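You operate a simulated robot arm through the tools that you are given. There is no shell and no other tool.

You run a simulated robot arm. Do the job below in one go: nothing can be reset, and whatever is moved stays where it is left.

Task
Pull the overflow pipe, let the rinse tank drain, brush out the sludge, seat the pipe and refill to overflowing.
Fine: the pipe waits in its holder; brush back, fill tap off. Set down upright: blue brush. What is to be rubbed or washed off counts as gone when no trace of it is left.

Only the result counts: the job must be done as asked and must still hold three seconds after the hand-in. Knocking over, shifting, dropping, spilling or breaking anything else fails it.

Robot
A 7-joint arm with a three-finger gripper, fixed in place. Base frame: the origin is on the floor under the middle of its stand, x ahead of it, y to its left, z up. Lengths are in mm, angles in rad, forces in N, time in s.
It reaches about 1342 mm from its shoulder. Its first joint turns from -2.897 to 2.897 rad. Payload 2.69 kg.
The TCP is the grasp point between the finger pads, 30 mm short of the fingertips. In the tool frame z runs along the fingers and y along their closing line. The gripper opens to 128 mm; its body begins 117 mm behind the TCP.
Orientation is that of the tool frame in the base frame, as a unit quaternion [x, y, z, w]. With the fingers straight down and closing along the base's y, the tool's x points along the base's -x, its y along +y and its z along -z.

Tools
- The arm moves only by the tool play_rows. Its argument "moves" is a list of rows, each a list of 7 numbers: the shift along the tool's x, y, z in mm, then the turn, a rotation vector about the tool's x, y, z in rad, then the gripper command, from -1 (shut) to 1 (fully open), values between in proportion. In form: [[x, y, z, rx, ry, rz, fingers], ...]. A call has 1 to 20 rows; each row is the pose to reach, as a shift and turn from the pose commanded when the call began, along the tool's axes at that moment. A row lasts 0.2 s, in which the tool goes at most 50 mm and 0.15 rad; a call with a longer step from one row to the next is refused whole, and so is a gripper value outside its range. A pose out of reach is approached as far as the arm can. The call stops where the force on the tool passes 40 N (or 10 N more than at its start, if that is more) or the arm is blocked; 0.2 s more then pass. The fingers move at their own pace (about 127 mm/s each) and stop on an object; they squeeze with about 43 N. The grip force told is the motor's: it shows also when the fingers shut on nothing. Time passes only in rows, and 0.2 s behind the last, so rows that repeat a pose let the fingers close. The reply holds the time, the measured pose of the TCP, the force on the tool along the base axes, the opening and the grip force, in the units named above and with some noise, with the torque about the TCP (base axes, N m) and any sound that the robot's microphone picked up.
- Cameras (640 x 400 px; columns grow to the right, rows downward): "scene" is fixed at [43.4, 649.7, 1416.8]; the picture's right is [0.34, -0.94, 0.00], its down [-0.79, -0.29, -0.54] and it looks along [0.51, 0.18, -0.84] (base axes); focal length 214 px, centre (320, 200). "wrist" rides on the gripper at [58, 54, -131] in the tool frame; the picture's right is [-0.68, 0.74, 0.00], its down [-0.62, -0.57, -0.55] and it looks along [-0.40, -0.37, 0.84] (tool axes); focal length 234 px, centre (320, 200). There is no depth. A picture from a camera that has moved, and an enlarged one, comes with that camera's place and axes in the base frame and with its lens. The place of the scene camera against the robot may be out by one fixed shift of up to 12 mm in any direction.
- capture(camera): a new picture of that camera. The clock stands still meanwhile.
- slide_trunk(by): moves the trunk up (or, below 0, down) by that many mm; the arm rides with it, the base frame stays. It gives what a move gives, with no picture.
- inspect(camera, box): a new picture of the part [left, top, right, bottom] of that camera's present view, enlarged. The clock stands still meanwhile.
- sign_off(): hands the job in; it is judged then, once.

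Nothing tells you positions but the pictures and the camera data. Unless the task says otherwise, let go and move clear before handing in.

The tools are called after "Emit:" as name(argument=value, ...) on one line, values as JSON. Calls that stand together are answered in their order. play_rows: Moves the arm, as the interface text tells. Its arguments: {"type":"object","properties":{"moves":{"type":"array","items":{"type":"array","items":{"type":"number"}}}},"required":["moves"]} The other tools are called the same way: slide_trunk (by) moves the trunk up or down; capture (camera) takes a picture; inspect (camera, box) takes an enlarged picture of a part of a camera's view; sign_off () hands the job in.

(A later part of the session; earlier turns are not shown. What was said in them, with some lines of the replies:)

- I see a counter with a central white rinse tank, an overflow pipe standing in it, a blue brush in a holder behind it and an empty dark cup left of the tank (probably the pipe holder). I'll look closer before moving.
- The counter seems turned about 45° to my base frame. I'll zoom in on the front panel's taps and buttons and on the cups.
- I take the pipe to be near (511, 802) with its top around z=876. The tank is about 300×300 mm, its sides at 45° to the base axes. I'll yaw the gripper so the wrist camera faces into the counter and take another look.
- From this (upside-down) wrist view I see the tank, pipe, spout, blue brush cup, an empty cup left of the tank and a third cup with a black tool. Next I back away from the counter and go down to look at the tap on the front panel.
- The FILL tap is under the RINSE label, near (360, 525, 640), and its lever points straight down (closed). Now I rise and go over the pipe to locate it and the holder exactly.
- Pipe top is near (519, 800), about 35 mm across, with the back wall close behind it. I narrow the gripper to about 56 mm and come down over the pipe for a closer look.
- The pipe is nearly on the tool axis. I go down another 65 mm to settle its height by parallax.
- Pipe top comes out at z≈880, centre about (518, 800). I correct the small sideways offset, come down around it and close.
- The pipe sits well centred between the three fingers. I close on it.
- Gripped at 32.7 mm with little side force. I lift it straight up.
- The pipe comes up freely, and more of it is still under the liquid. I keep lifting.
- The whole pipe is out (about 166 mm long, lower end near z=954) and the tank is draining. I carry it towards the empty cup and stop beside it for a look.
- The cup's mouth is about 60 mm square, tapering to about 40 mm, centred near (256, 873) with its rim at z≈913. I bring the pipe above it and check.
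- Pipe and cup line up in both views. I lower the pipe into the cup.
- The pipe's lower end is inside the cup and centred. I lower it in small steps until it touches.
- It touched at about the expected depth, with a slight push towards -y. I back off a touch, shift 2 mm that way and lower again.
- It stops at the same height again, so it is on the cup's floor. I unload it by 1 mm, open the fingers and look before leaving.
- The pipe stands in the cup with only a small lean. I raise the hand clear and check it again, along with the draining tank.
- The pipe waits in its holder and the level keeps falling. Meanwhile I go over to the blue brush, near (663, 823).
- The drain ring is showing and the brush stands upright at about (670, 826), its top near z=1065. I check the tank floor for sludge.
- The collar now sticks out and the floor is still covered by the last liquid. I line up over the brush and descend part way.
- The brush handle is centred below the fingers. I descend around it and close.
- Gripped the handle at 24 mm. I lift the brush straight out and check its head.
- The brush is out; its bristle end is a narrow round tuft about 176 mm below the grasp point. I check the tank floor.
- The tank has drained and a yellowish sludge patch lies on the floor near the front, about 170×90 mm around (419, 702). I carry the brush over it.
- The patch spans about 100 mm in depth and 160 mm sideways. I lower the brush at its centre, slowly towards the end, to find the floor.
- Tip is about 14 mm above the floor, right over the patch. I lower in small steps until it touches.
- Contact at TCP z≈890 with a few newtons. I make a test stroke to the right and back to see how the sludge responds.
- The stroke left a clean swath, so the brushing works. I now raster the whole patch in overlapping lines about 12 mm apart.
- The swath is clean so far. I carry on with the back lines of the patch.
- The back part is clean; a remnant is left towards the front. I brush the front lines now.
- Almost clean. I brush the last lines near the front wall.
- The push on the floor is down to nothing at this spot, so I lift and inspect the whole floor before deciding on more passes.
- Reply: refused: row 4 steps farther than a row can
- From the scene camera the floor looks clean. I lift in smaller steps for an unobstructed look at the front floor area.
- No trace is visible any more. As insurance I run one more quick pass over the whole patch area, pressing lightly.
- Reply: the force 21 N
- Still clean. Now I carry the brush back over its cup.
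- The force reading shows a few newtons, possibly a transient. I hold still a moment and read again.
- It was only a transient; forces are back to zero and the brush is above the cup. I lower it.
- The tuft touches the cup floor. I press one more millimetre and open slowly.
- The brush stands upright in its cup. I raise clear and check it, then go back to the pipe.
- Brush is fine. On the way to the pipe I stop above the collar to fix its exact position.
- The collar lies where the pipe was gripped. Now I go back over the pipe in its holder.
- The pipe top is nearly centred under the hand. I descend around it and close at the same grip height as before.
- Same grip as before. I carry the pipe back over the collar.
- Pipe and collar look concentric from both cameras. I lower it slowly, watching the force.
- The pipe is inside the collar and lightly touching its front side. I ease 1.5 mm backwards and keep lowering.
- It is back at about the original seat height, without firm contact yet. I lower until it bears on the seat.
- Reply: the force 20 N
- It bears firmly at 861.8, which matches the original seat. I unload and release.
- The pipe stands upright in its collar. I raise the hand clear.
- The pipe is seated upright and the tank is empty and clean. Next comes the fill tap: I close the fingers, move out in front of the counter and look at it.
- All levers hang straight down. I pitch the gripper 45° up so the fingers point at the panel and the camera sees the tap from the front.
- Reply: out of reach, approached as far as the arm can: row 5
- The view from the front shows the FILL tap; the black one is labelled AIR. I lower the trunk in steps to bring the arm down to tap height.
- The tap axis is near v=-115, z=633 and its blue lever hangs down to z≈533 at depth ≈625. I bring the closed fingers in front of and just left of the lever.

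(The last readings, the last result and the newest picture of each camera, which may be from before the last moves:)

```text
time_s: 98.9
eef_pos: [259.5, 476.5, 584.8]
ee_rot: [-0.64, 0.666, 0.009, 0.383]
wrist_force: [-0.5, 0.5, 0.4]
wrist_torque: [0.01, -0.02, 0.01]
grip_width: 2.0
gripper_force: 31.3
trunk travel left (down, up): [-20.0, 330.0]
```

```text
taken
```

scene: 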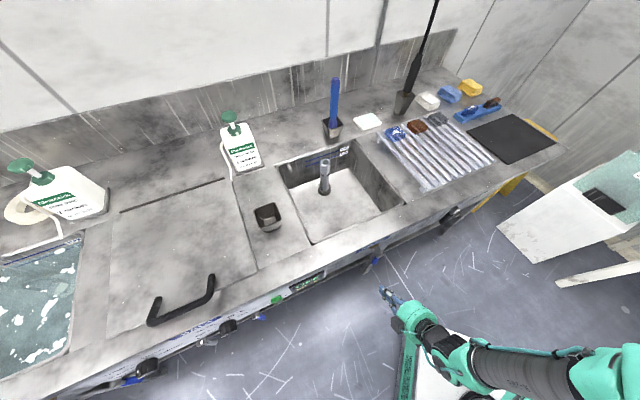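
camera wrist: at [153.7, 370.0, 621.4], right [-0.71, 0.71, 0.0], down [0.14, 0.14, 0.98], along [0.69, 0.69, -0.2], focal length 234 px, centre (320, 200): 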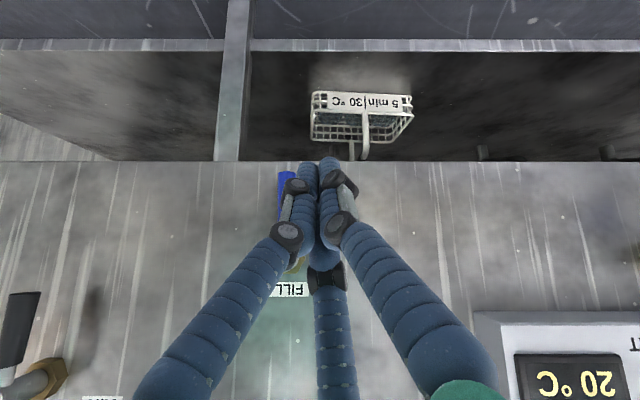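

The fingers have about 10 mm clearance to the lever's left side. I move straight forward beside it.

Emit:
play_rows(moves=[[-12, -11, 16.3, 0, 0, 0, -1], [-24, -22, 32.6, 0, 0, 0, -1], [-36, -33, 48.8, 0, 0, 0, -1], [-47.9, -44, 65.1, 0, 0, 0, -1], [-47.9, -44, 65.1, 0, 0, 0, -1]])

Emit:
capture(camera="wrist")

Emit:
inspect(camera="scene", box=[330, 210, 430, 310])

```text
time_s: 100.1
eef_pos: [323.4, 541.9, 582.8]
ee_rot: [-0.64, 0.666, 0.008, 0.382]
wrist_force: [0.0, -0.1, 0.5]
wrist_torque: [-0.02, 0.01, -0.03]
grip_width: 2.3
gripper_force: 31.4
trunk travel left (down, up): [-20.0, 330.0]
```

```text
taken
camera wrist: at [218.9, 437.0, 621.1], right [-0.71, 0.71, 0.0], down [0.14, 0.14, 0.98], along [0.69, 0.69, -0.2], focal length 234 px, centre (320, 200)
```

wrist: 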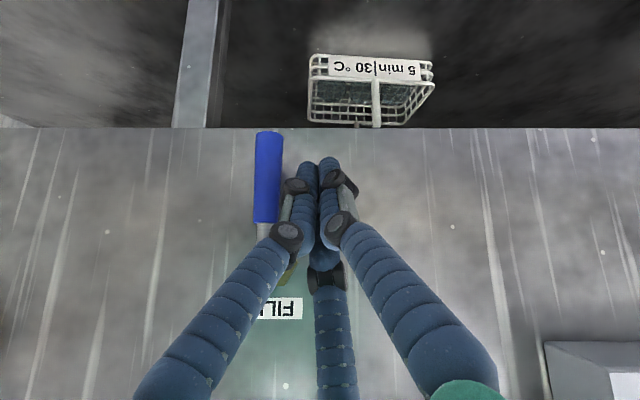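

```text
4.00 times, centred on (380, 260) of scene
camera zoom: at [43.4, 649.7, 1416.8], right [0.34, -0.94, 0.0], down [-0.79, -0.29, -0.54], along [0.51, 0.18, -0.84], focal length 858 px, centre (80, -40)
```

zoom: 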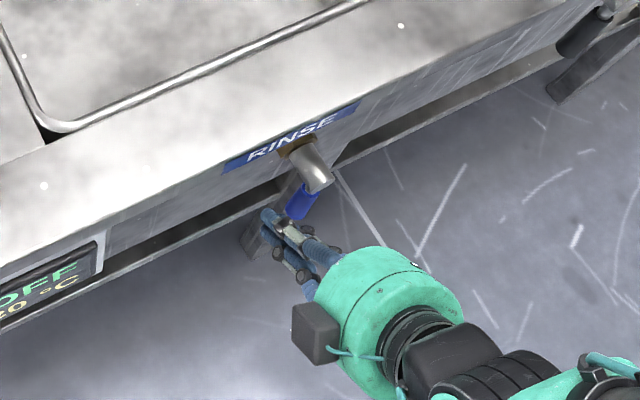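

The fingers are beside the lever. I push it gently to the right first and look at the resistance.

Emit:
play_rows(moves=[[4.7, -5.2, 0, 0, 0, 0, -1], [8.1, -8.8, 0, 0, 0, 0, -1], [10.8, -11.8, 0, 0, 0, 0, -1], [13.5, -14.7, 0, 0, 0, 0, -1]])

Emit:
inspect(camera="wrist", box=[220, 100, 380, 260])

```text
time_s: 101.1
eef_pos: [337.9, 528.8, 583.0]
ee_rot: [-0.639, 0.667, 0.008, 0.383]
wrist_force: [0.6, 0.8, -1.2]
wrist_torque: [0.02, -0.02, -0.04]
grip_width: 2.0
gripper_force: 31.5
trunk travel left (down, up): [-20.0, 330.0]
```

```text
2.50 times, centred on (300, 180) of wrist
camera zoom: at [232.6, 422.6, 620.9], right [-0.71, 0.71, 0.0], down [0.14, 0.14, 0.98], along [0.69, 0.69, -0.2], focal length 585 px, centre (370, 250)
```

zoom: 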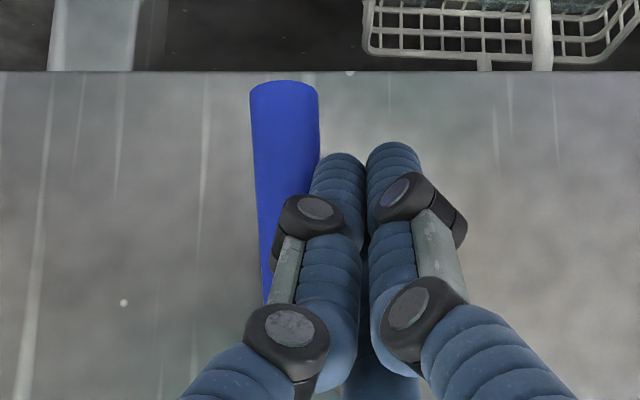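

Emit:
play_rows(moves=[[2.7, -2.9, 0, 0, 0, 0, -1], [5.4, -5.9, 0, 0, 0, 0, -1], [8.1, -8.8, 0, 0, 0, 0, -1]])

Emit:
inspect(camera="wrist", box=[220, 100, 380, 260])

```text
time_s: 101.9
eef_pos: [345.7, 519.5, 583.4]
ee_rot: [-0.64, 0.666, 0.009, 0.383]
wrist_force: [0.1, 0.0, 0.0]
wrist_torque: [-0.04, 0.0, -0.01]
grip_width: 1.9
gripper_force: 31.4
trunk travel left (down, up): [-20.0, 330.0]
```

```text
2.50 times, centred on (300, 180) of wrist
camera zoom: at [240.8, 413.9, 620.5], right [-0.71, 0.71, 0.0], down [0.14, 0.14, 0.98], along [0.69, 0.69, -0.2], focal length 585 px, centre (370, 250)
```

zoom: 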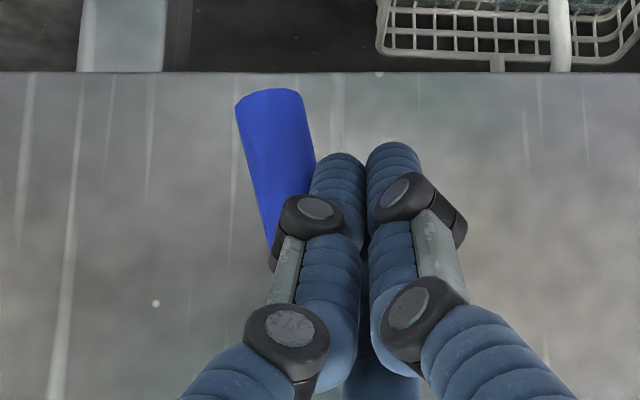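

The lever turns to the right with hardly any force. I follow its arc further.

Emit:
play_rows(moves=[[4.9, -5.5, 0, 0, 0, 0, -1], [9.8, -10.9, -0.1, 0, 0, 0, -1], [14.2, -17.8, -1.5, 0, 0, 0, -1], [18.6, -24.6, -3, 0, 0, 0, -1], [21.4, -31.9, -5.8, 0, 0, 0, -1], [24.2, -39.1, -8.6, 0, 0, 0, -1], [26, -48.7, -13.8, 0, 0, 0, -1]])

Emit:
capture(camera="wrist")

Emit:
inspect(camera="scene", box=[270, 130, 430, 290])

```text
time_s: 103.5
eef_pos: [384.0, 482.0, 602.9]
ee_rot: [-0.64, 0.666, 0.008, 0.382]
wrist_force: [-1.7, -1.9, -1.0]
wrist_torque: [0.01, 0.0, 0.0]
grip_width: 2.3
gripper_force: 31.2
trunk travel left (down, up): [-20.0, 330.0]
```

```text
taken
camera wrist: at [279.2, 376.0, 640.8], right [-0.71, 0.71, 0.0], down [0.14, 0.14, 0.98], along [0.69, 0.69, -0.2], focal length 234 px, centre (320, 200)
```

wrist: 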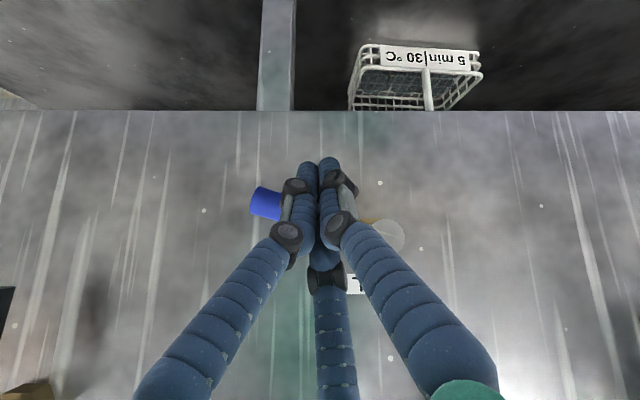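

```text
2.50 times, centred on (350, 210) of scene
camera zoom: at [43.4, 649.7, 1416.8], right [0.34, -0.94, 0.0], down [-0.79, -0.29, -0.54], along [0.51, 0.18, -0.84], focal length 536 px, centre (245, 175)
```

zoom: 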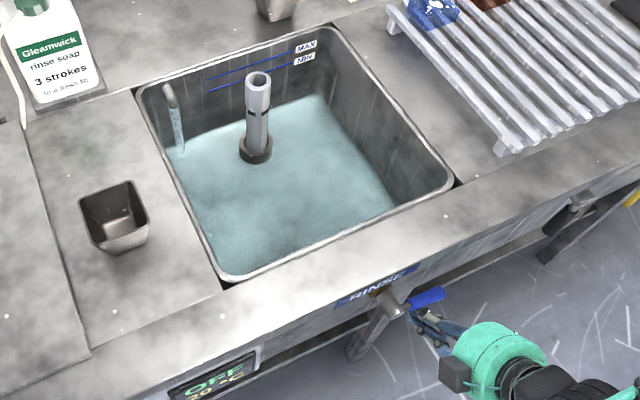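

The tap is open and water is running in. I back the fingers off the lever and move up in front of it, ready to shut it again.

Emit:
play_rows(moves=[[13.5, 12.4, -9.9, 0, 0, 0, -1], [29.2, 26.8, -31.1, 0, 0, 0, -1], [47.4, 43.5, -55.9, 0, 0, 0, -1], [34.0, 20.4, -81.3, 0, 0, 0, -1], [15.8, 3.7, -106.1, 0, 0, 0, -1], [5.9, -5.4, -119.5, 0, 0, 0, -1], [5.9, -5.4, -119.5, 0, 0, 0, -1]])

Emit:
capture(camera="wrist")

Emit:
inspect(camera="scene", box=[270, 130, 430, 290])

```text
time_s: 105.1
eef_pos: [329.4, 416.6, 687.1]
ee_rot: [-0.64, 0.666, 0.009, 0.383]
wrist_force: [-0.4, -0.4, -0.5]
wrist_torque: [0.0, -0.02, 0.01]
grip_width: 2.0
gripper_force: 31.4
trunk travel left (down, up): [-20.0, 330.0]
```

```text
taken
camera wrist: at [224.4, 310.2, 724.6], right [-0.71, 0.71, 0.0], down [0.14, 0.14, 0.98], along [0.69, 0.69, -0.2], focal length 234 px, centre (320, 200)
```

wrist: 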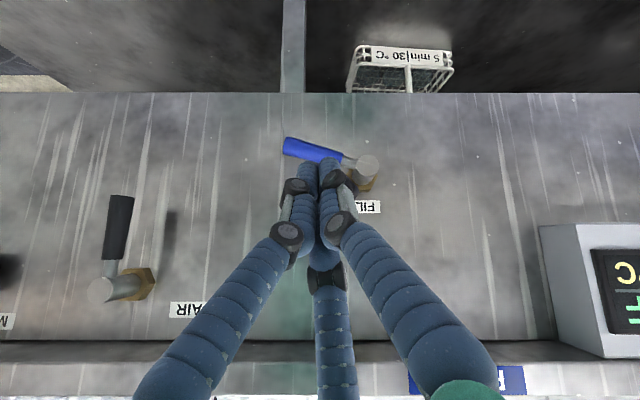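

```text
2.50 times, centred on (350, 210) of scene
camera zoom: at [43.4, 649.7, 1416.8], right [0.34, -0.94, 0.0], down [-0.79, -0.29, -0.54], along [0.51, 0.18, -0.84], focal length 536 px, centre (245, 175)
```

zoom: 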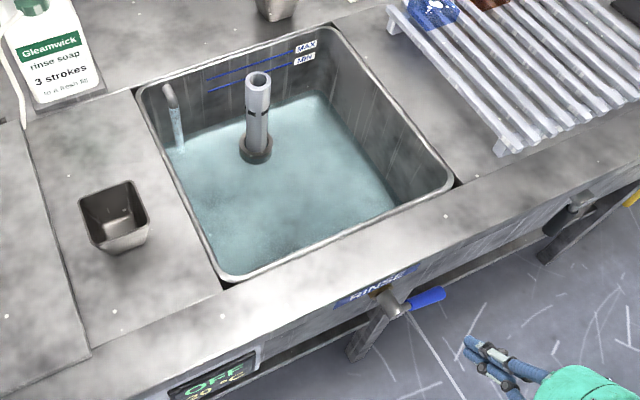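

The lever stands at about 75° and the water is rising. I wait and watch the level.

Emit:
play_rows(moves=[[0, 0, 0, 0, 0, 0, -1], [0, 0, 0, 0, 0, 0, -1], [0, 0, 0, 0, 0, 0, -1], [0, 0, 0, 0, 0, 0, -1], [0, 0, 0, 0, 0, 0, -1], [0, 0, 0, 0, 0, 0, -1], [0, 0, 0, 0, 0, 0, -1], [0, 0, 0, 0, 0, 0, -1], [0, 0, 0, 0, 0, 0, -1], [0, 0, 0, 0, 0, 0, -1], [0, 0, 0, 0, 0, 0, -1], [0, 0, 0, 0, 0, 0, -1], [0, 0, 0, 0, 0, 0, -1], [0, 0, 0, 0, 0, 0, -1], [0, 0, 0, 0, 0, 0, -1], [0, 0, 0, 0, 0, 0, -1], [0, 0, 0, 0, 0, 0, -1], [0, 0, 0, 0, 0, 0, -1], [0, 0, 0, 0, 0, 0, -1], [0, 0, 0, 0, 0, 0, -1]])

Emit:
inspect(camera="scene", box=[270, 130, 430, 290])

```text
time_s: 109.3
eef_pos: [329.3, 415.3, 686.4]
ee_rot: [-0.64, 0.666, 0.009, 0.382]
wrist_force: [-0.8, 0.8, -0.2]
wrist_torque: [0.01, -0.01, 0.01]
grip_width: 2.1
gripper_force: 31.3
trunk travel left (down, up): [-20.0, 330.0]
```

```text
2.50 times, centred on (350, 210) of scene
camera zoom: at [43.4, 649.7, 1416.8], right [0.34, -0.94, 0.0], down [-0.79, -0.29, -0.54], along [0.51, 0.18, -0.84], focal length 536 px, centre (245, 175)
```

zoom: 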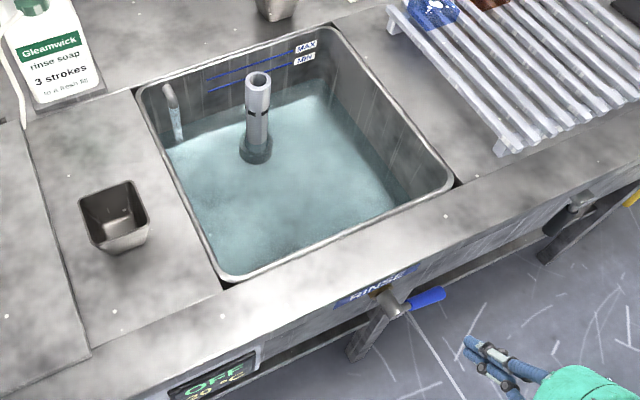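

Emit:
play_rows(moves=[[0, 0, 0, 0, 0, 0, -1], [0, 0, 0, 0, 0, 0, -1], [0, 0, 0, 0, 0, 0, -1], [0, 0, 0, 0, 0, 0, -1], [0, 0, 0, 0, 0, 0, -1], [0, 0, 0, 0, 0, 0, -1], [0, 0, 0, 0, 0, 0, -1], [0, 0, 0, 0, 0, 0, -1], [0, 0, 0, 0, 0, 0, -1], [0, 0, 0, 0, 0, 0, -1], [0, 0, 0, 0, 0, 0, -1], [0, 0, 0, 0, 0, 0, -1], [0, 0, 0, 0, 0, 0, -1], [0, 0, 0, 0, 0, 0, -1], [0, 0, 0, 0, 0, 0, -1], [0, 0, 0, 0, 0, 0, -1], [0, 0, 0, 0, 0, 0, -1], [0, 0, 0, 0, 0, 0, -1], [0, 0, 0, 0, 0, 0, -1], [0, 0, 0, 0, 0, 0, -1]])

Emit:
inspect(camera="scene", box=[270, 130, 430, 290])

```text
time_s: 113.5
eef_pos: [330.1, 417.2, 686.3]
ee_rot: [-0.64, 0.666, 0.008, 0.383]
wrist_force: [-0.7, -0.3, -0.9]
wrist_torque: [0.0, 0.0, -0.02]
grip_width: 2.1
gripper_force: 31.2
trunk travel left (down, up): [-20.0, 330.0]
```

```text
2.50 times, centred on (350, 210) of scene
camera zoom: at [43.4, 649.7, 1416.8], right [0.34, -0.94, 0.0], down [-0.79, -0.29, -0.54], along [0.51, 0.18, -0.84], focal length 536 px, centre (245, 175)
```

zoom: 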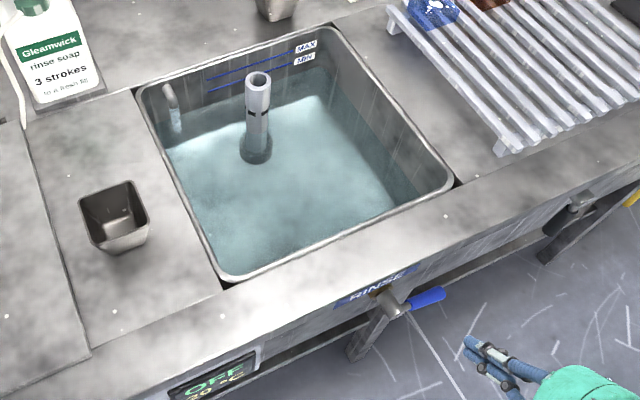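

The level rises steadily. While waiting I move the fingers forward to just above the lever.

Emit:
play_rows(moves=[[-10.9, -10, 14.9, 0, 0, 0, -1], [-21.9, -20.1, 29.7, 0, 0, 0, -1], [-32.8, -30.1, 44.6, 0, 0, 0, -1], [-43.7, -40.2, 59.4, 0, 0, 0, -1], [-43.7, -40.2, 59.4, 0, 0, 0, -1]])

Emit:
capture(camera="wrist")

Emit:
inspect(camera="scene", box=[330, 210, 430, 310])

```text
time_s: 114.7
eef_pos: [388.1, 475.1, 685.9]
ee_rot: [-0.64, 0.666, 0.008, 0.383]
wrist_force: [0.8, 0.1, -0.6]
wrist_torque: [-0.02, 0.03, 0.01]
grip_width: 2.2
gripper_force: 31.4
trunk travel left (down, up): [-20.0, 330.0]
```

```text
taken
camera wrist: at [283.4, 369.5, 723.9], right [-0.71, 0.71, 0.0], down [0.14, 0.14, 0.98], along [0.69, 0.69, -0.2], focal length 234 px, centre (320, 200)
```

wrist: 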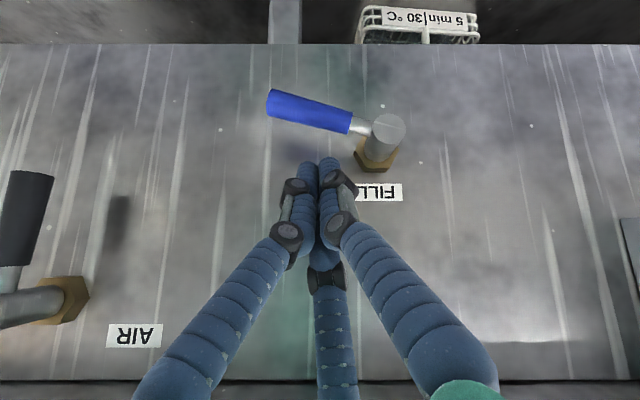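

```text
4.00 times, centred on (380, 260) of scene
camera zoom: at [43.4, 649.7, 1416.8], right [0.34, -0.94, 0.0], down [-0.79, -0.29, -0.54], along [0.51, 0.18, -0.84], focal length 858 px, centre (80, -40)
```

zoom: 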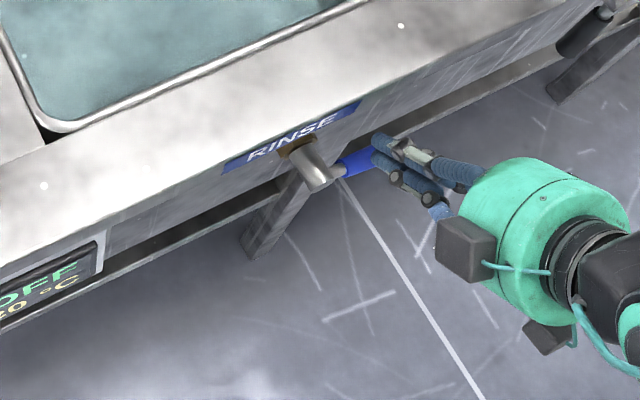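

The fingers are above the lever, ready. I keep waiting for the overflow.

Emit:
play_rows(moves=[[0, 0, 0, 0, 0, 0, -1], [0, 0, 0, 0, 0, 0, -1], [0, 0, 0, 0, 0, 0, -1], [0, 0, 0, 0, 0, 0, -1], [0, 0, 0, 0, 0, 0, -1], [0, 0, 0, 0, 0, 0, -1], [0, 0, 0, 0, 0, 0, -1], [0, 0, 0, 0, 0, 0, -1], [0, 0, 0, 0, 0, 0, -1], [0, 0, 0, 0, 0, 0, -1], [0, 0, 0, 0, 0, 0, -1], [0, 0, 0, 0, 0, 0, -1], [0, 0, 0, 0, 0, 0, -1], [0, 0, 0, 0, 0, 0, -1], [0, 0, 0, 0, 0, 0, -1], [0, 0, 0, 0, 0, 0, -1], [0, 0, 0, 0, 0, 0, -1], [0, 0, 0, 0, 0, 0, -1], [0, 0, 0, 0, 0, 0, -1], [0, 0, 0, 0, 0, 0, -1]])

Emit:
inspect(camera="scene", box=[270, 130, 390, 250])

```text
time_s: 118.9
eef_pos: [389.1, 474.3, 686.6]
ee_rot: [-0.639, 0.667, 0.009, 0.383]
wrist_force: [-0.8, 0.1, -0.5]
wrist_torque: [-0.01, -0.01, -0.01]
grip_width: 2.0
gripper_force: 31.3
trunk travel left (down, up): [-20.0, 330.0]
```

```text
3.33 times, centred on (330, 190) of scene
camera zoom: at [43.4, 649.7, 1416.8], right [0.34, -0.94, 0.0], down [-0.79, -0.29, -0.54], along [0.51, 0.18, -0.84], focal length 715 px, centre (287, 233)
```

zoom: 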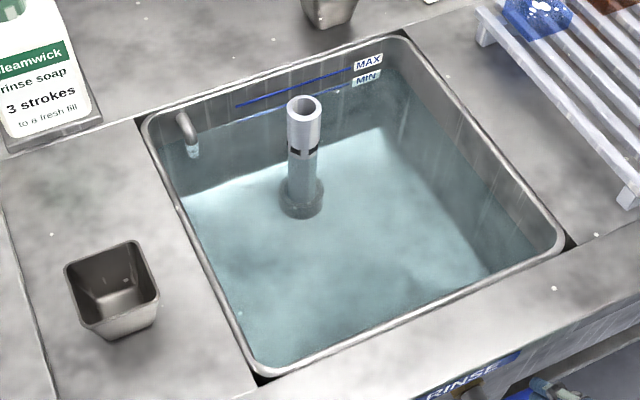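

Emit:
play_rows(moves=[[0, 0, 0, 0, 0, 0, -1], [0, 0, 0, 0, 0, 0, -1], [0, 0, 0, 0, 0, 0, -1], [0, 0, 0, 0, 0, 0, -1], [0, 0, 0, 0, 0, 0, -1], [0, 0, 0, 0, 0, 0, -1], [0, 0, 0, 0, 0, 0, -1], [0, 0, 0, 0, 0, 0, -1], [0, 0, 0, 0, 0, 0, -1], [0, 0, 0, 0, 0, 0, -1]])

Emit:
inspect(camera="scene", box=[280, 130, 370, 220])

```text
time_s: 121.1
eef_pos: [388.6, 475.7, 687.2]
ee_rot: [-0.64, 0.666, 0.008, 0.383]
wrist_force: [0.0, 0.5, -0.6]
wrist_torque: [0.0, 0.01, -0.01]
grip_width: 1.7
gripper_force: 31.6
trunk travel left (down, up): [-20.0, 330.0]
```

```text
4.44 times, centred on (325, 175) of scene
camera zoom: at [43.4, 649.7, 1416.8], right [0.34, -0.94, 0.0], down [-0.79, -0.29, -0.54], along [0.51, 0.18, -0.84], focal length 953 px, centre (298, 311)
```

zoom: 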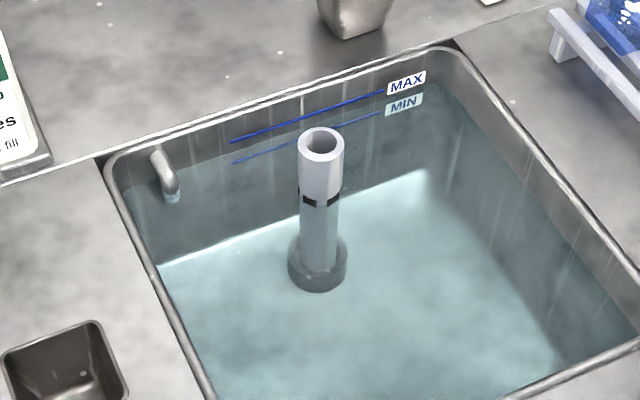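

The water has reached the overflow slots. I wait a few more seconds to confirm the level stops rising there.

Emit:
play_rows(moves=[[0, 0, 0, 0, 0, 0, -1], [0, 0, 0, 0, 0, 0, -1], [0, 0, 0, 0, 0, 0, -1], [0, 0, 0, 0, 0, 0, -1], [0, 0, 0, 0, 0, 0, -1], [0, 0, 0, 0, 0, 0, -1], [0, 0, 0, 0, 0, 0, -1], [0, 0, 0, 0, 0, 0, -1], [0, 0, 0, 0, 0, 0, -1], [0, 0, 0, 0, 0, 0, -1], [0, 0, 0, 0, 0, 0, -1], [0, 0, 0, 0, 0, 0, -1], [0, 0, 0, 0, 0, 0, -1], [0, 0, 0, 0, 0, 0, -1], [0, 0, 0, 0, 0, 0, -1]])

Emit:
inspect(camera="scene", box=[280, 130, 370, 220])

```text
time_s: 124.3
eef_pos: [388.7, 474.9, 685.2]
ee_rot: [-0.64, 0.666, 0.009, 0.383]
wrist_force: [0.9, -0.4, -0.4]
wrist_torque: [0.02, 0.0, 0.01]
grip_width: 2.0
gripper_force: 31.1
trunk travel left (down, up): [-20.0, 330.0]
```

```text
4.44 times, centred on (325, 175) of scene
camera zoom: at [43.4, 649.7, 1416.8], right [0.34, -0.94, 0.0], down [-0.79, -0.29, -0.54], along [0.51, 0.18, -0.84], focal length 953 px, centre (298, 311)
```

zoom: 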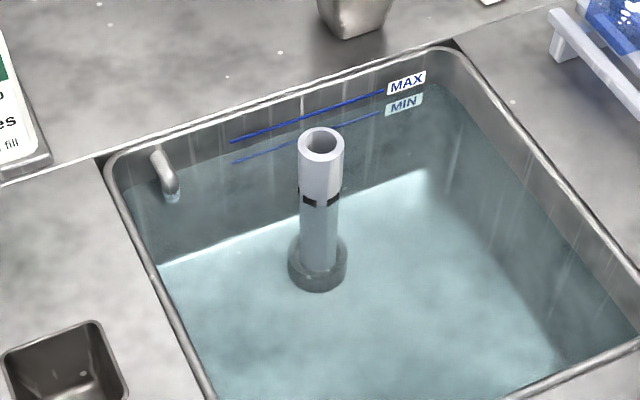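

The level has not moved any more, so the tank is overflowing into the pipe. I now press the lever back down along its arc.

Emit:
play_rows(moves=[[7.6, 5, 9, 0, 0, 0, -1], [15.3, 9.9, 18, 0, 0, 0, -1], [19.9, 13.9, 24, 0, 0, 0, -1], [24.5, 17.8, 30.1, 0, 0, 0, -1], [27.3, 23.3, 35.8, 0, 0, 0, -1], [30.1, 28.7, 41.6, 0, 0, 0, -1], [30.9, 35.3, 46.6, 0, 0, 0, -1], [31.6, 41.9, 51.6, 0, 0, 0, -1]])

Emit:
capture(camera="wrist")

```text
time_s: 126.1
eef_pos: [380.7, 483.1, 614.4]
ee_rot: [-0.639, 0.667, 0.008, 0.383]
wrist_force: [-0.9, -2.1, -0.5]
wrist_torque: [-0.07, 0.05, -0.03]
grip_width: 2.1
gripper_force: 31.5
trunk travel left (down, up): [-20.0, 330.0]
```

```text
taken
camera wrist: at [276.8, 377.6, 651.5], right [-0.71, 0.71, 0.0], down [0.14, 0.14, 0.98], along [0.69, 0.69, -0.2], focal length 234 px, centre (320, 200)
```

wrist: 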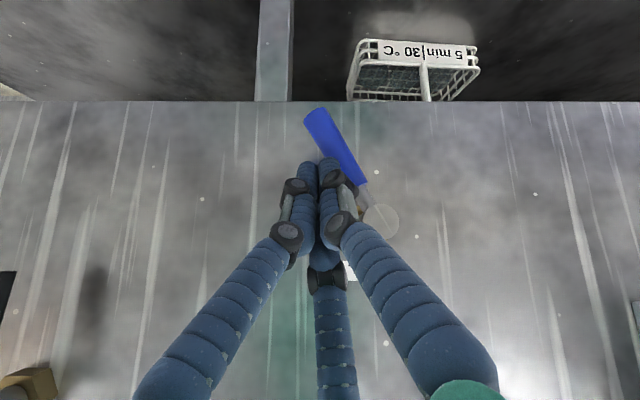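

The lever is down to about 30°. I push it the rest of the way.

Emit:
play_rows(moves=[[-0.6, 6.9, 4.2, 0, 0, 0, -1], [-2.2, 13.8, 7.7, 0, 0, 0, -1], [-4.7, 20.8, 10.6, 0, 0, 0, -1], [-6.3, 24.1, 11.7, 0, 0, 0, -1], [-7.9, 27.4, 12.7, 0, 0, 0, -1]])

Emit:
capture(camera="wrist")

Emit:
inspect(camera="wrist", box=[260, 90, 420, 250])

Emit:
inspect(camera="scene", box=[270, 130, 390, 250])

```text
time_s: 127.3
eef_pos: [364.9, 499.8, 596.0]
ee_rot: [-0.639, 0.667, 0.008, 0.382]
wrist_force: [6.5, -16.4, 4.8]
wrist_torque: [-0.14, -0.15, -0.24]
grip_width: 6.1
gripper_force: 31.7
trunk travel left (down, up): [-20.0, 330.0]
```

```text
taken
camera wrist: at [259.2, 393.8, 632.9], right [-0.71, 0.71, 0.0], down [0.14, 0.14, 0.98], along [0.69, 0.69, -0.2], focal length 234 px, centre (320, 200)
```

wrist: 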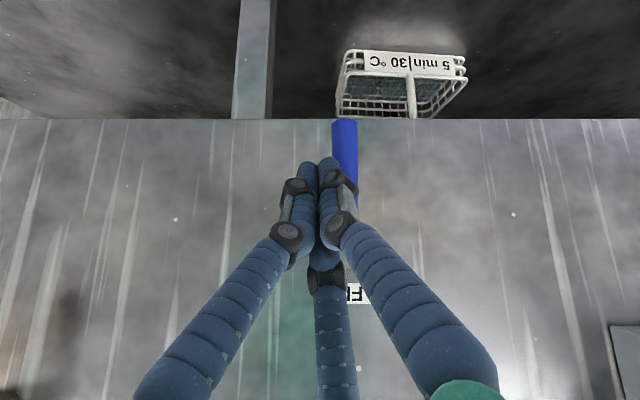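

```text
2.50 times, centred on (340, 170) of wrist
camera zoom: at [259.2, 393.8, 632.9], right [-0.71, 0.71, 0.0], down [0.14, 0.14, 0.98], along [0.69, 0.69, -0.2], focal length 585 px, centre (270, 275)
```

zoom: 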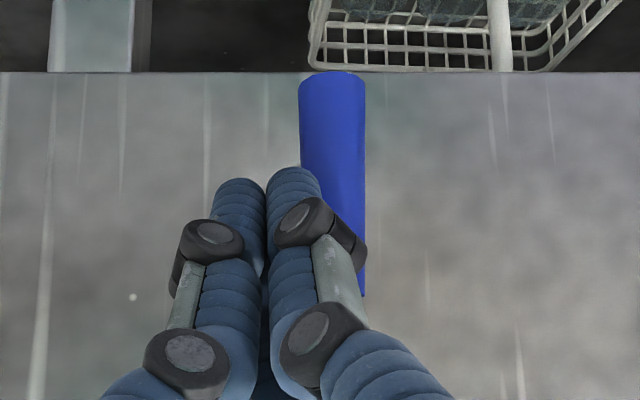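

```text
3.33 times, centred on (330, 190) of scene
camera zoom: at [43.4, 649.7, 1416.8], right [0.34, -0.94, 0.0], down [-0.79, -0.29, -0.54], along [0.51, 0.18, -0.84], focal length 715 px, centre (287, 233)
```

zoom: 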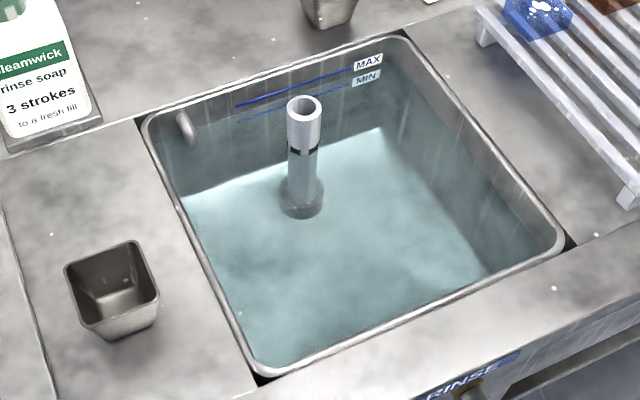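

The lever is back vertical against its stop and the spout has stopped. I ease off to the right, then retreat straight back from the tap.

Emit:
play_rows(moves=[[4.1, -4.4, 0, 0, 0, 0, -1], [9.5, -10.3, 0, 0, 0, 0, -1], [27.7, 6.4, -24.7, 0, 0, 0, -1], [45.9, 23.2, -49.5, 0, 0, 0, -1], [61.5, 37.5, -70.7, 0, 0, 0, -1], [61.5, 37.5, -70.7, 0, 0, 0, -1]])

Emit:
capture(camera="wrist")

Emit:
inspect(camera="scene", box=[270, 130, 430, 290])

```text
time_s: 128.7
eef_pos: [303.3, 418.7, 594.9]
ee_rot: [-0.639, 0.667, 0.009, 0.384]
wrist_force: [-0.1, 0.9, 0.4]
wrist_torque: [0.04, -0.01, 0.0]
grip_width: 2.3
gripper_force: 31.1
trunk travel left (down, up): [-20.0, 330.0]
```

```text
taken
camera wrist: at [198.6, 313.2, 632.9], right [-0.71, 0.71, 0.0], down [0.14, 0.14, 0.98], along [0.69, 0.69, -0.2], focal length 234 px, centre (320, 200)
```

wrist: 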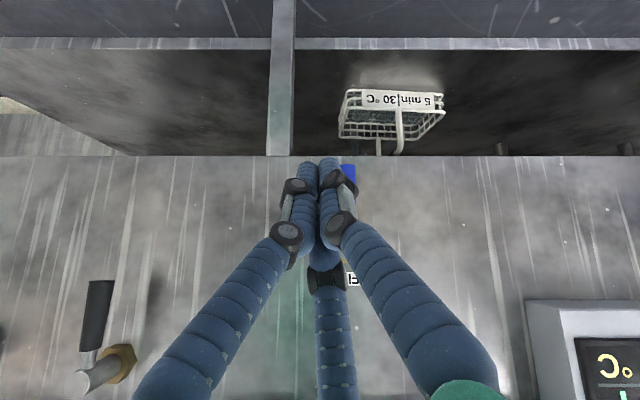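

```text
2.50 times, centred on (350, 210) of scene
camera zoom: at [43.4, 649.7, 1416.8], right [0.34, -0.94, 0.0], down [-0.79, -0.29, -0.54], along [0.51, 0.18, -0.84], focal length 536 px, centre (245, 175)
```

zoom: 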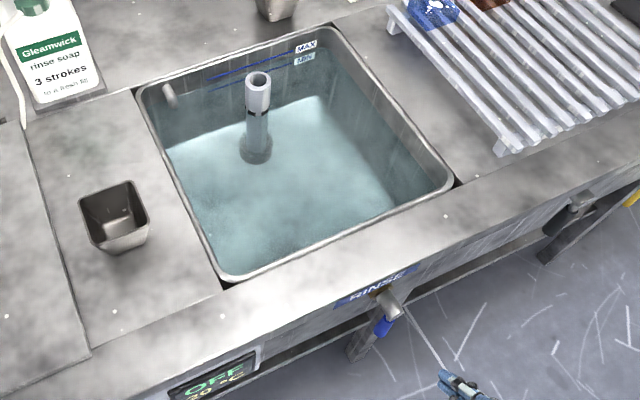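

The tap is shut with its lever straight down, and the tank stays full. I raise the trunk and check that the level holds.

Emit:
slide_trunk(by=230)

Emit:
inspect(camera="scene", box=[280, 130, 370, 220])

Emit:
inspect(camera="scene", box=[330, 210, 430, 310])

```text
time_s: 131.1
eef_pos: [304.0, 418.8, 825.3]
ee_rot: [-0.64, 0.667, 0.007, 0.383]
wrist_force: [0.1, 0.3, 0.2]
wrist_torque: [0.02, 0.03, -0.01]
grip_width: 2.1
gripper_force: 31.3
trunk travel left (down, up): [-250.0, 100.0]
```

```text
4.44 times, centred on (325, 175) of scene
camera zoom: at [43.4, 649.7, 1416.8], right [0.34, -0.94, 0.0], down [-0.79, -0.29, -0.54], along [0.51, 0.18, -0.84], focal length 953 px, centre (298, 311)
```

zoom: 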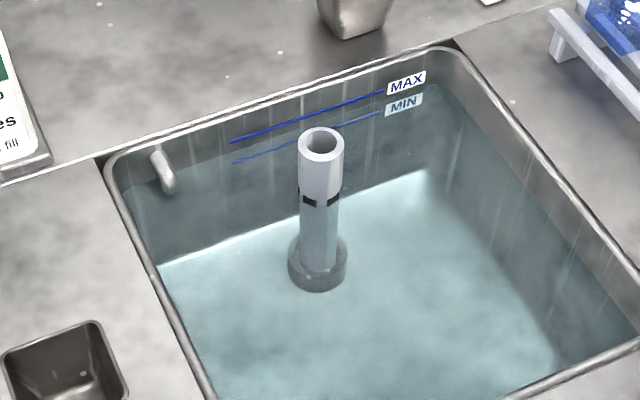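

```text
4.00 times, centred on (380, 260) of scene
camera zoom: at [43.4, 649.7, 1416.8], right [0.34, -0.94, 0.0], down [-0.79, -0.29, -0.54], along [0.51, 0.18, -0.84], focal length 858 px, centre (80, -40)
```

zoom: 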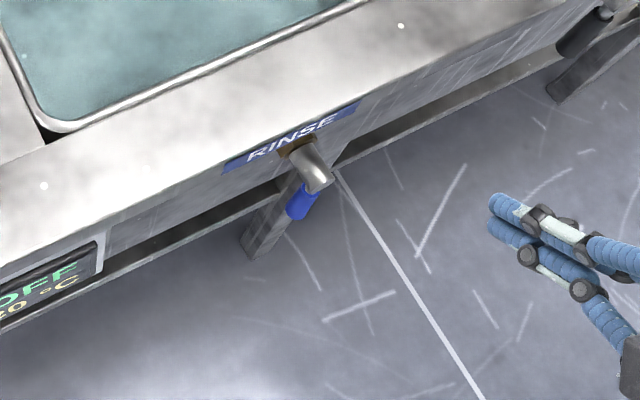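

The level holds exactly at the overflow slots and the lever is fully down. I raise the arm and unpitch it for a last look from above.

Emit:
play_rows(moves=[[-19.5, -17.9, -26.5, 0, 0, 0, -1], [-39, -35.9, -53, 0, 0, 0, -1], [-58.6, -53.8, -79.6, 0, 0, 0, -1], [-78.1, -71.8, -106.1, 0, 0, 0, -1], [-97.6, -89.7, -132.6, 0, 0, 0, -1]])

Emit:
play_rows(moves=[[0, 0, 0, -0.0886, 0.0965, 0, -1], [0, 0, 0, -0.1772, 0.193, 0, -1], [0, 0, 0, -0.2658, 0.2895, 0, -1], [0, 0, 0, -0.3544, 0.386, 0, -1], [0, 0, 0, -0.443, 0.4825, 0, -1], [0, 0, 0, -0.5314, 0.5783, 0, -1], [0, 0, 0, -0.5314, 0.5783, 0, -1]])

Emit:
capture(camera="wrist")

Emit:
capture(camera="scene")

```text
time_s: 132.3
eef_pos: [302.4, 418.8, 1011.4]
ee_rot: [-0.64, 0.667, 0.008, 0.382]
wrist_force: [0.1, 0.0, 0.3]
wrist_torque: [0.01, 0.01, 0.04]
grip_width: 2.0
gripper_force: 31.3
trunk travel left (down, up): [-250.0, 100.0]
```

```text
time_s: 134.1
eef_pos: [329.4, 408.3, 1013.2]
ee_rot: [0.737, -0.674, 0.046, -0.013]
wrist_force: [0.6, 0.5, -0.5]
wrist_torque: [-0.05, 0.04, -0.04]
grip_width: 2.1
gripper_force: 31.7
out of reach, approached as far as the arm can: row 5, 6
trunk travel left (down, up): [-250.0, 100.0]
stopped in row 7: the arm was blocked; the commanded pose is now the measured one
```

```text
taken
camera wrist: at [269.5, 349.8, 1143.1], right [-0.79, 0.6, -0.1], down [0.46, 0.69, 0.56], along [0.41, 0.4, -0.82], focal length 234 px, centre (320, 200)
```

wrist: 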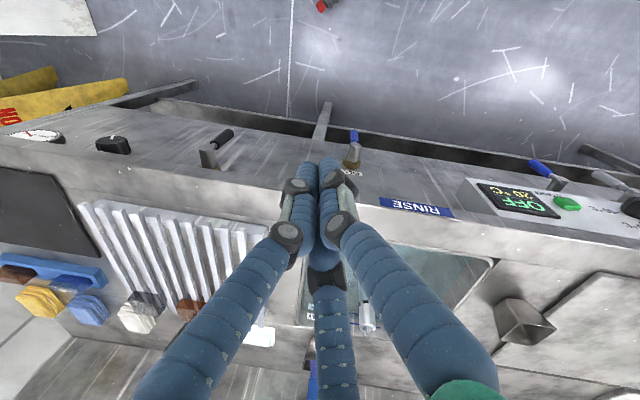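

```text
taken
```

scene: 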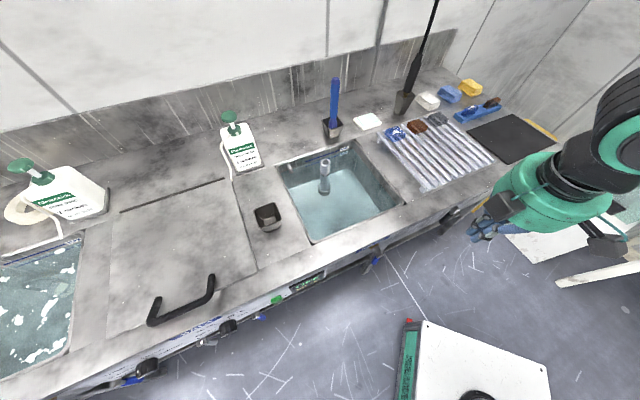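

The arm hit a joint limit in that turn, but it touches nothing and is clear of the counter. I make the final check on brush, tank, tap and cups.

Emit:
inspect(camera="scene", box=[220, 60, 420, 260])

Emit:
inspect(camera="scene", box=[280, 150, 400, 250])

Emit:
inspect(camera="wrist", box=[310, 110, 400, 180])

Emit:
inspect(camera="scene", box=[340, 220, 420, 280])

```text
2.00 times, centred on (320, 160) of scene
camera zoom: at [43.4, 649.7, 1416.8], right [0.34, -0.94, 0.0], down [-0.79, -0.29, -0.54], along [0.51, 0.18, -0.84], focal length 429 px, centre (320, 280)
```

zoom: 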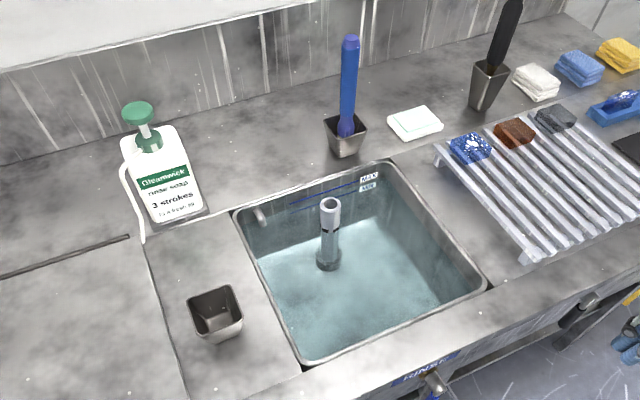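

```text
4.00 times, centred on (340, 200) of scene
camera zoom: at [43.4, 649.7, 1416.8], right [0.34, -0.94, 0.0], down [-0.79, -0.29, -0.54], along [0.51, 0.18, -0.84], focal length 858 px, centre (240, 200)
```

zoom: 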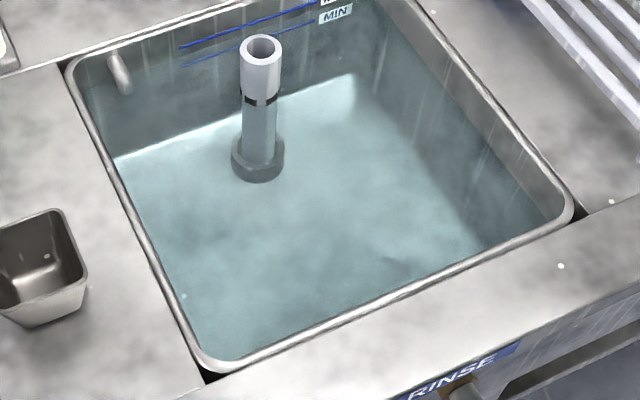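

```text
5.71 times, centred on (355, 145) of wrist
camera zoom: at [269.5, 349.8, 1143.1], right [-0.79, 0.6, -0.1], down [0.46, 0.69, 0.56], along [0.41, 0.4, -0.82], focal length 1338 px, centre (120, 514)
```

zoom: 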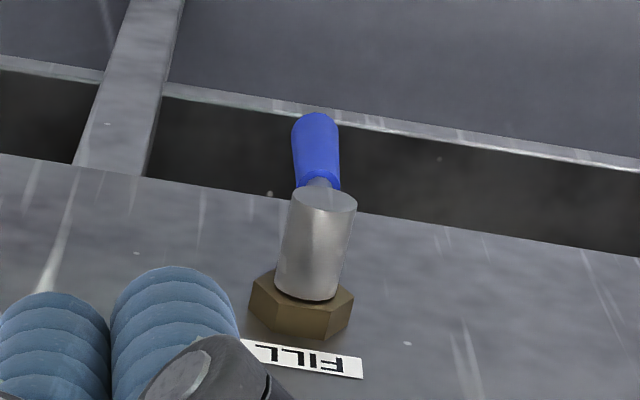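

```text
6.67 times, centred on (380, 250) of scene
camera zoom: at [43.4, 649.7, 1416.8], right [0.34, -0.94, 0.0], down [-0.79, -0.29, -0.54], along [0.51, 0.18, -0.84], focal length 1430 px, centre (-80, -133)
```

zoom: 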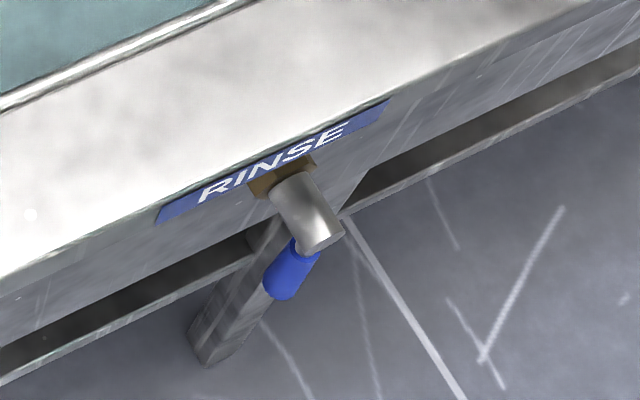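

The pipe is seated, with clean water standing at its overflow slots and no sludge to be seen. The brush is upright in its cup, the fill lever is fully down, and the arm is clear. I hand the job in.

Emit:
sign_off()

```text
The job is handed in.
```

The job is handed in; I have not seen how it was judged. The overflow pipe is back in its collar and the rinse tank is full of clean water up to the pipe's overflow slots.

- **Draining:** I pulled the pipe and stood it in the cup left of the tank until the tank had drained.
- **Brushing:** I brushed the sludge patch with the blue brush, then went over it a second time. No trace was visible on the tank floor afterwards. The brush is back upright in its cup.
- **Refilling:** I opened the fill tap until the level stopped rising at the slots. I then shut it; the lever is fully down and the spout has stopped. The level held steady after that.
- **Arm:** My last turn of the gripper stopped short, which I took for a joint limit. There was no contact force, and the arm is clear in front of the counter.

Nothing else was knocked over, moved or spilled as far as I could see.
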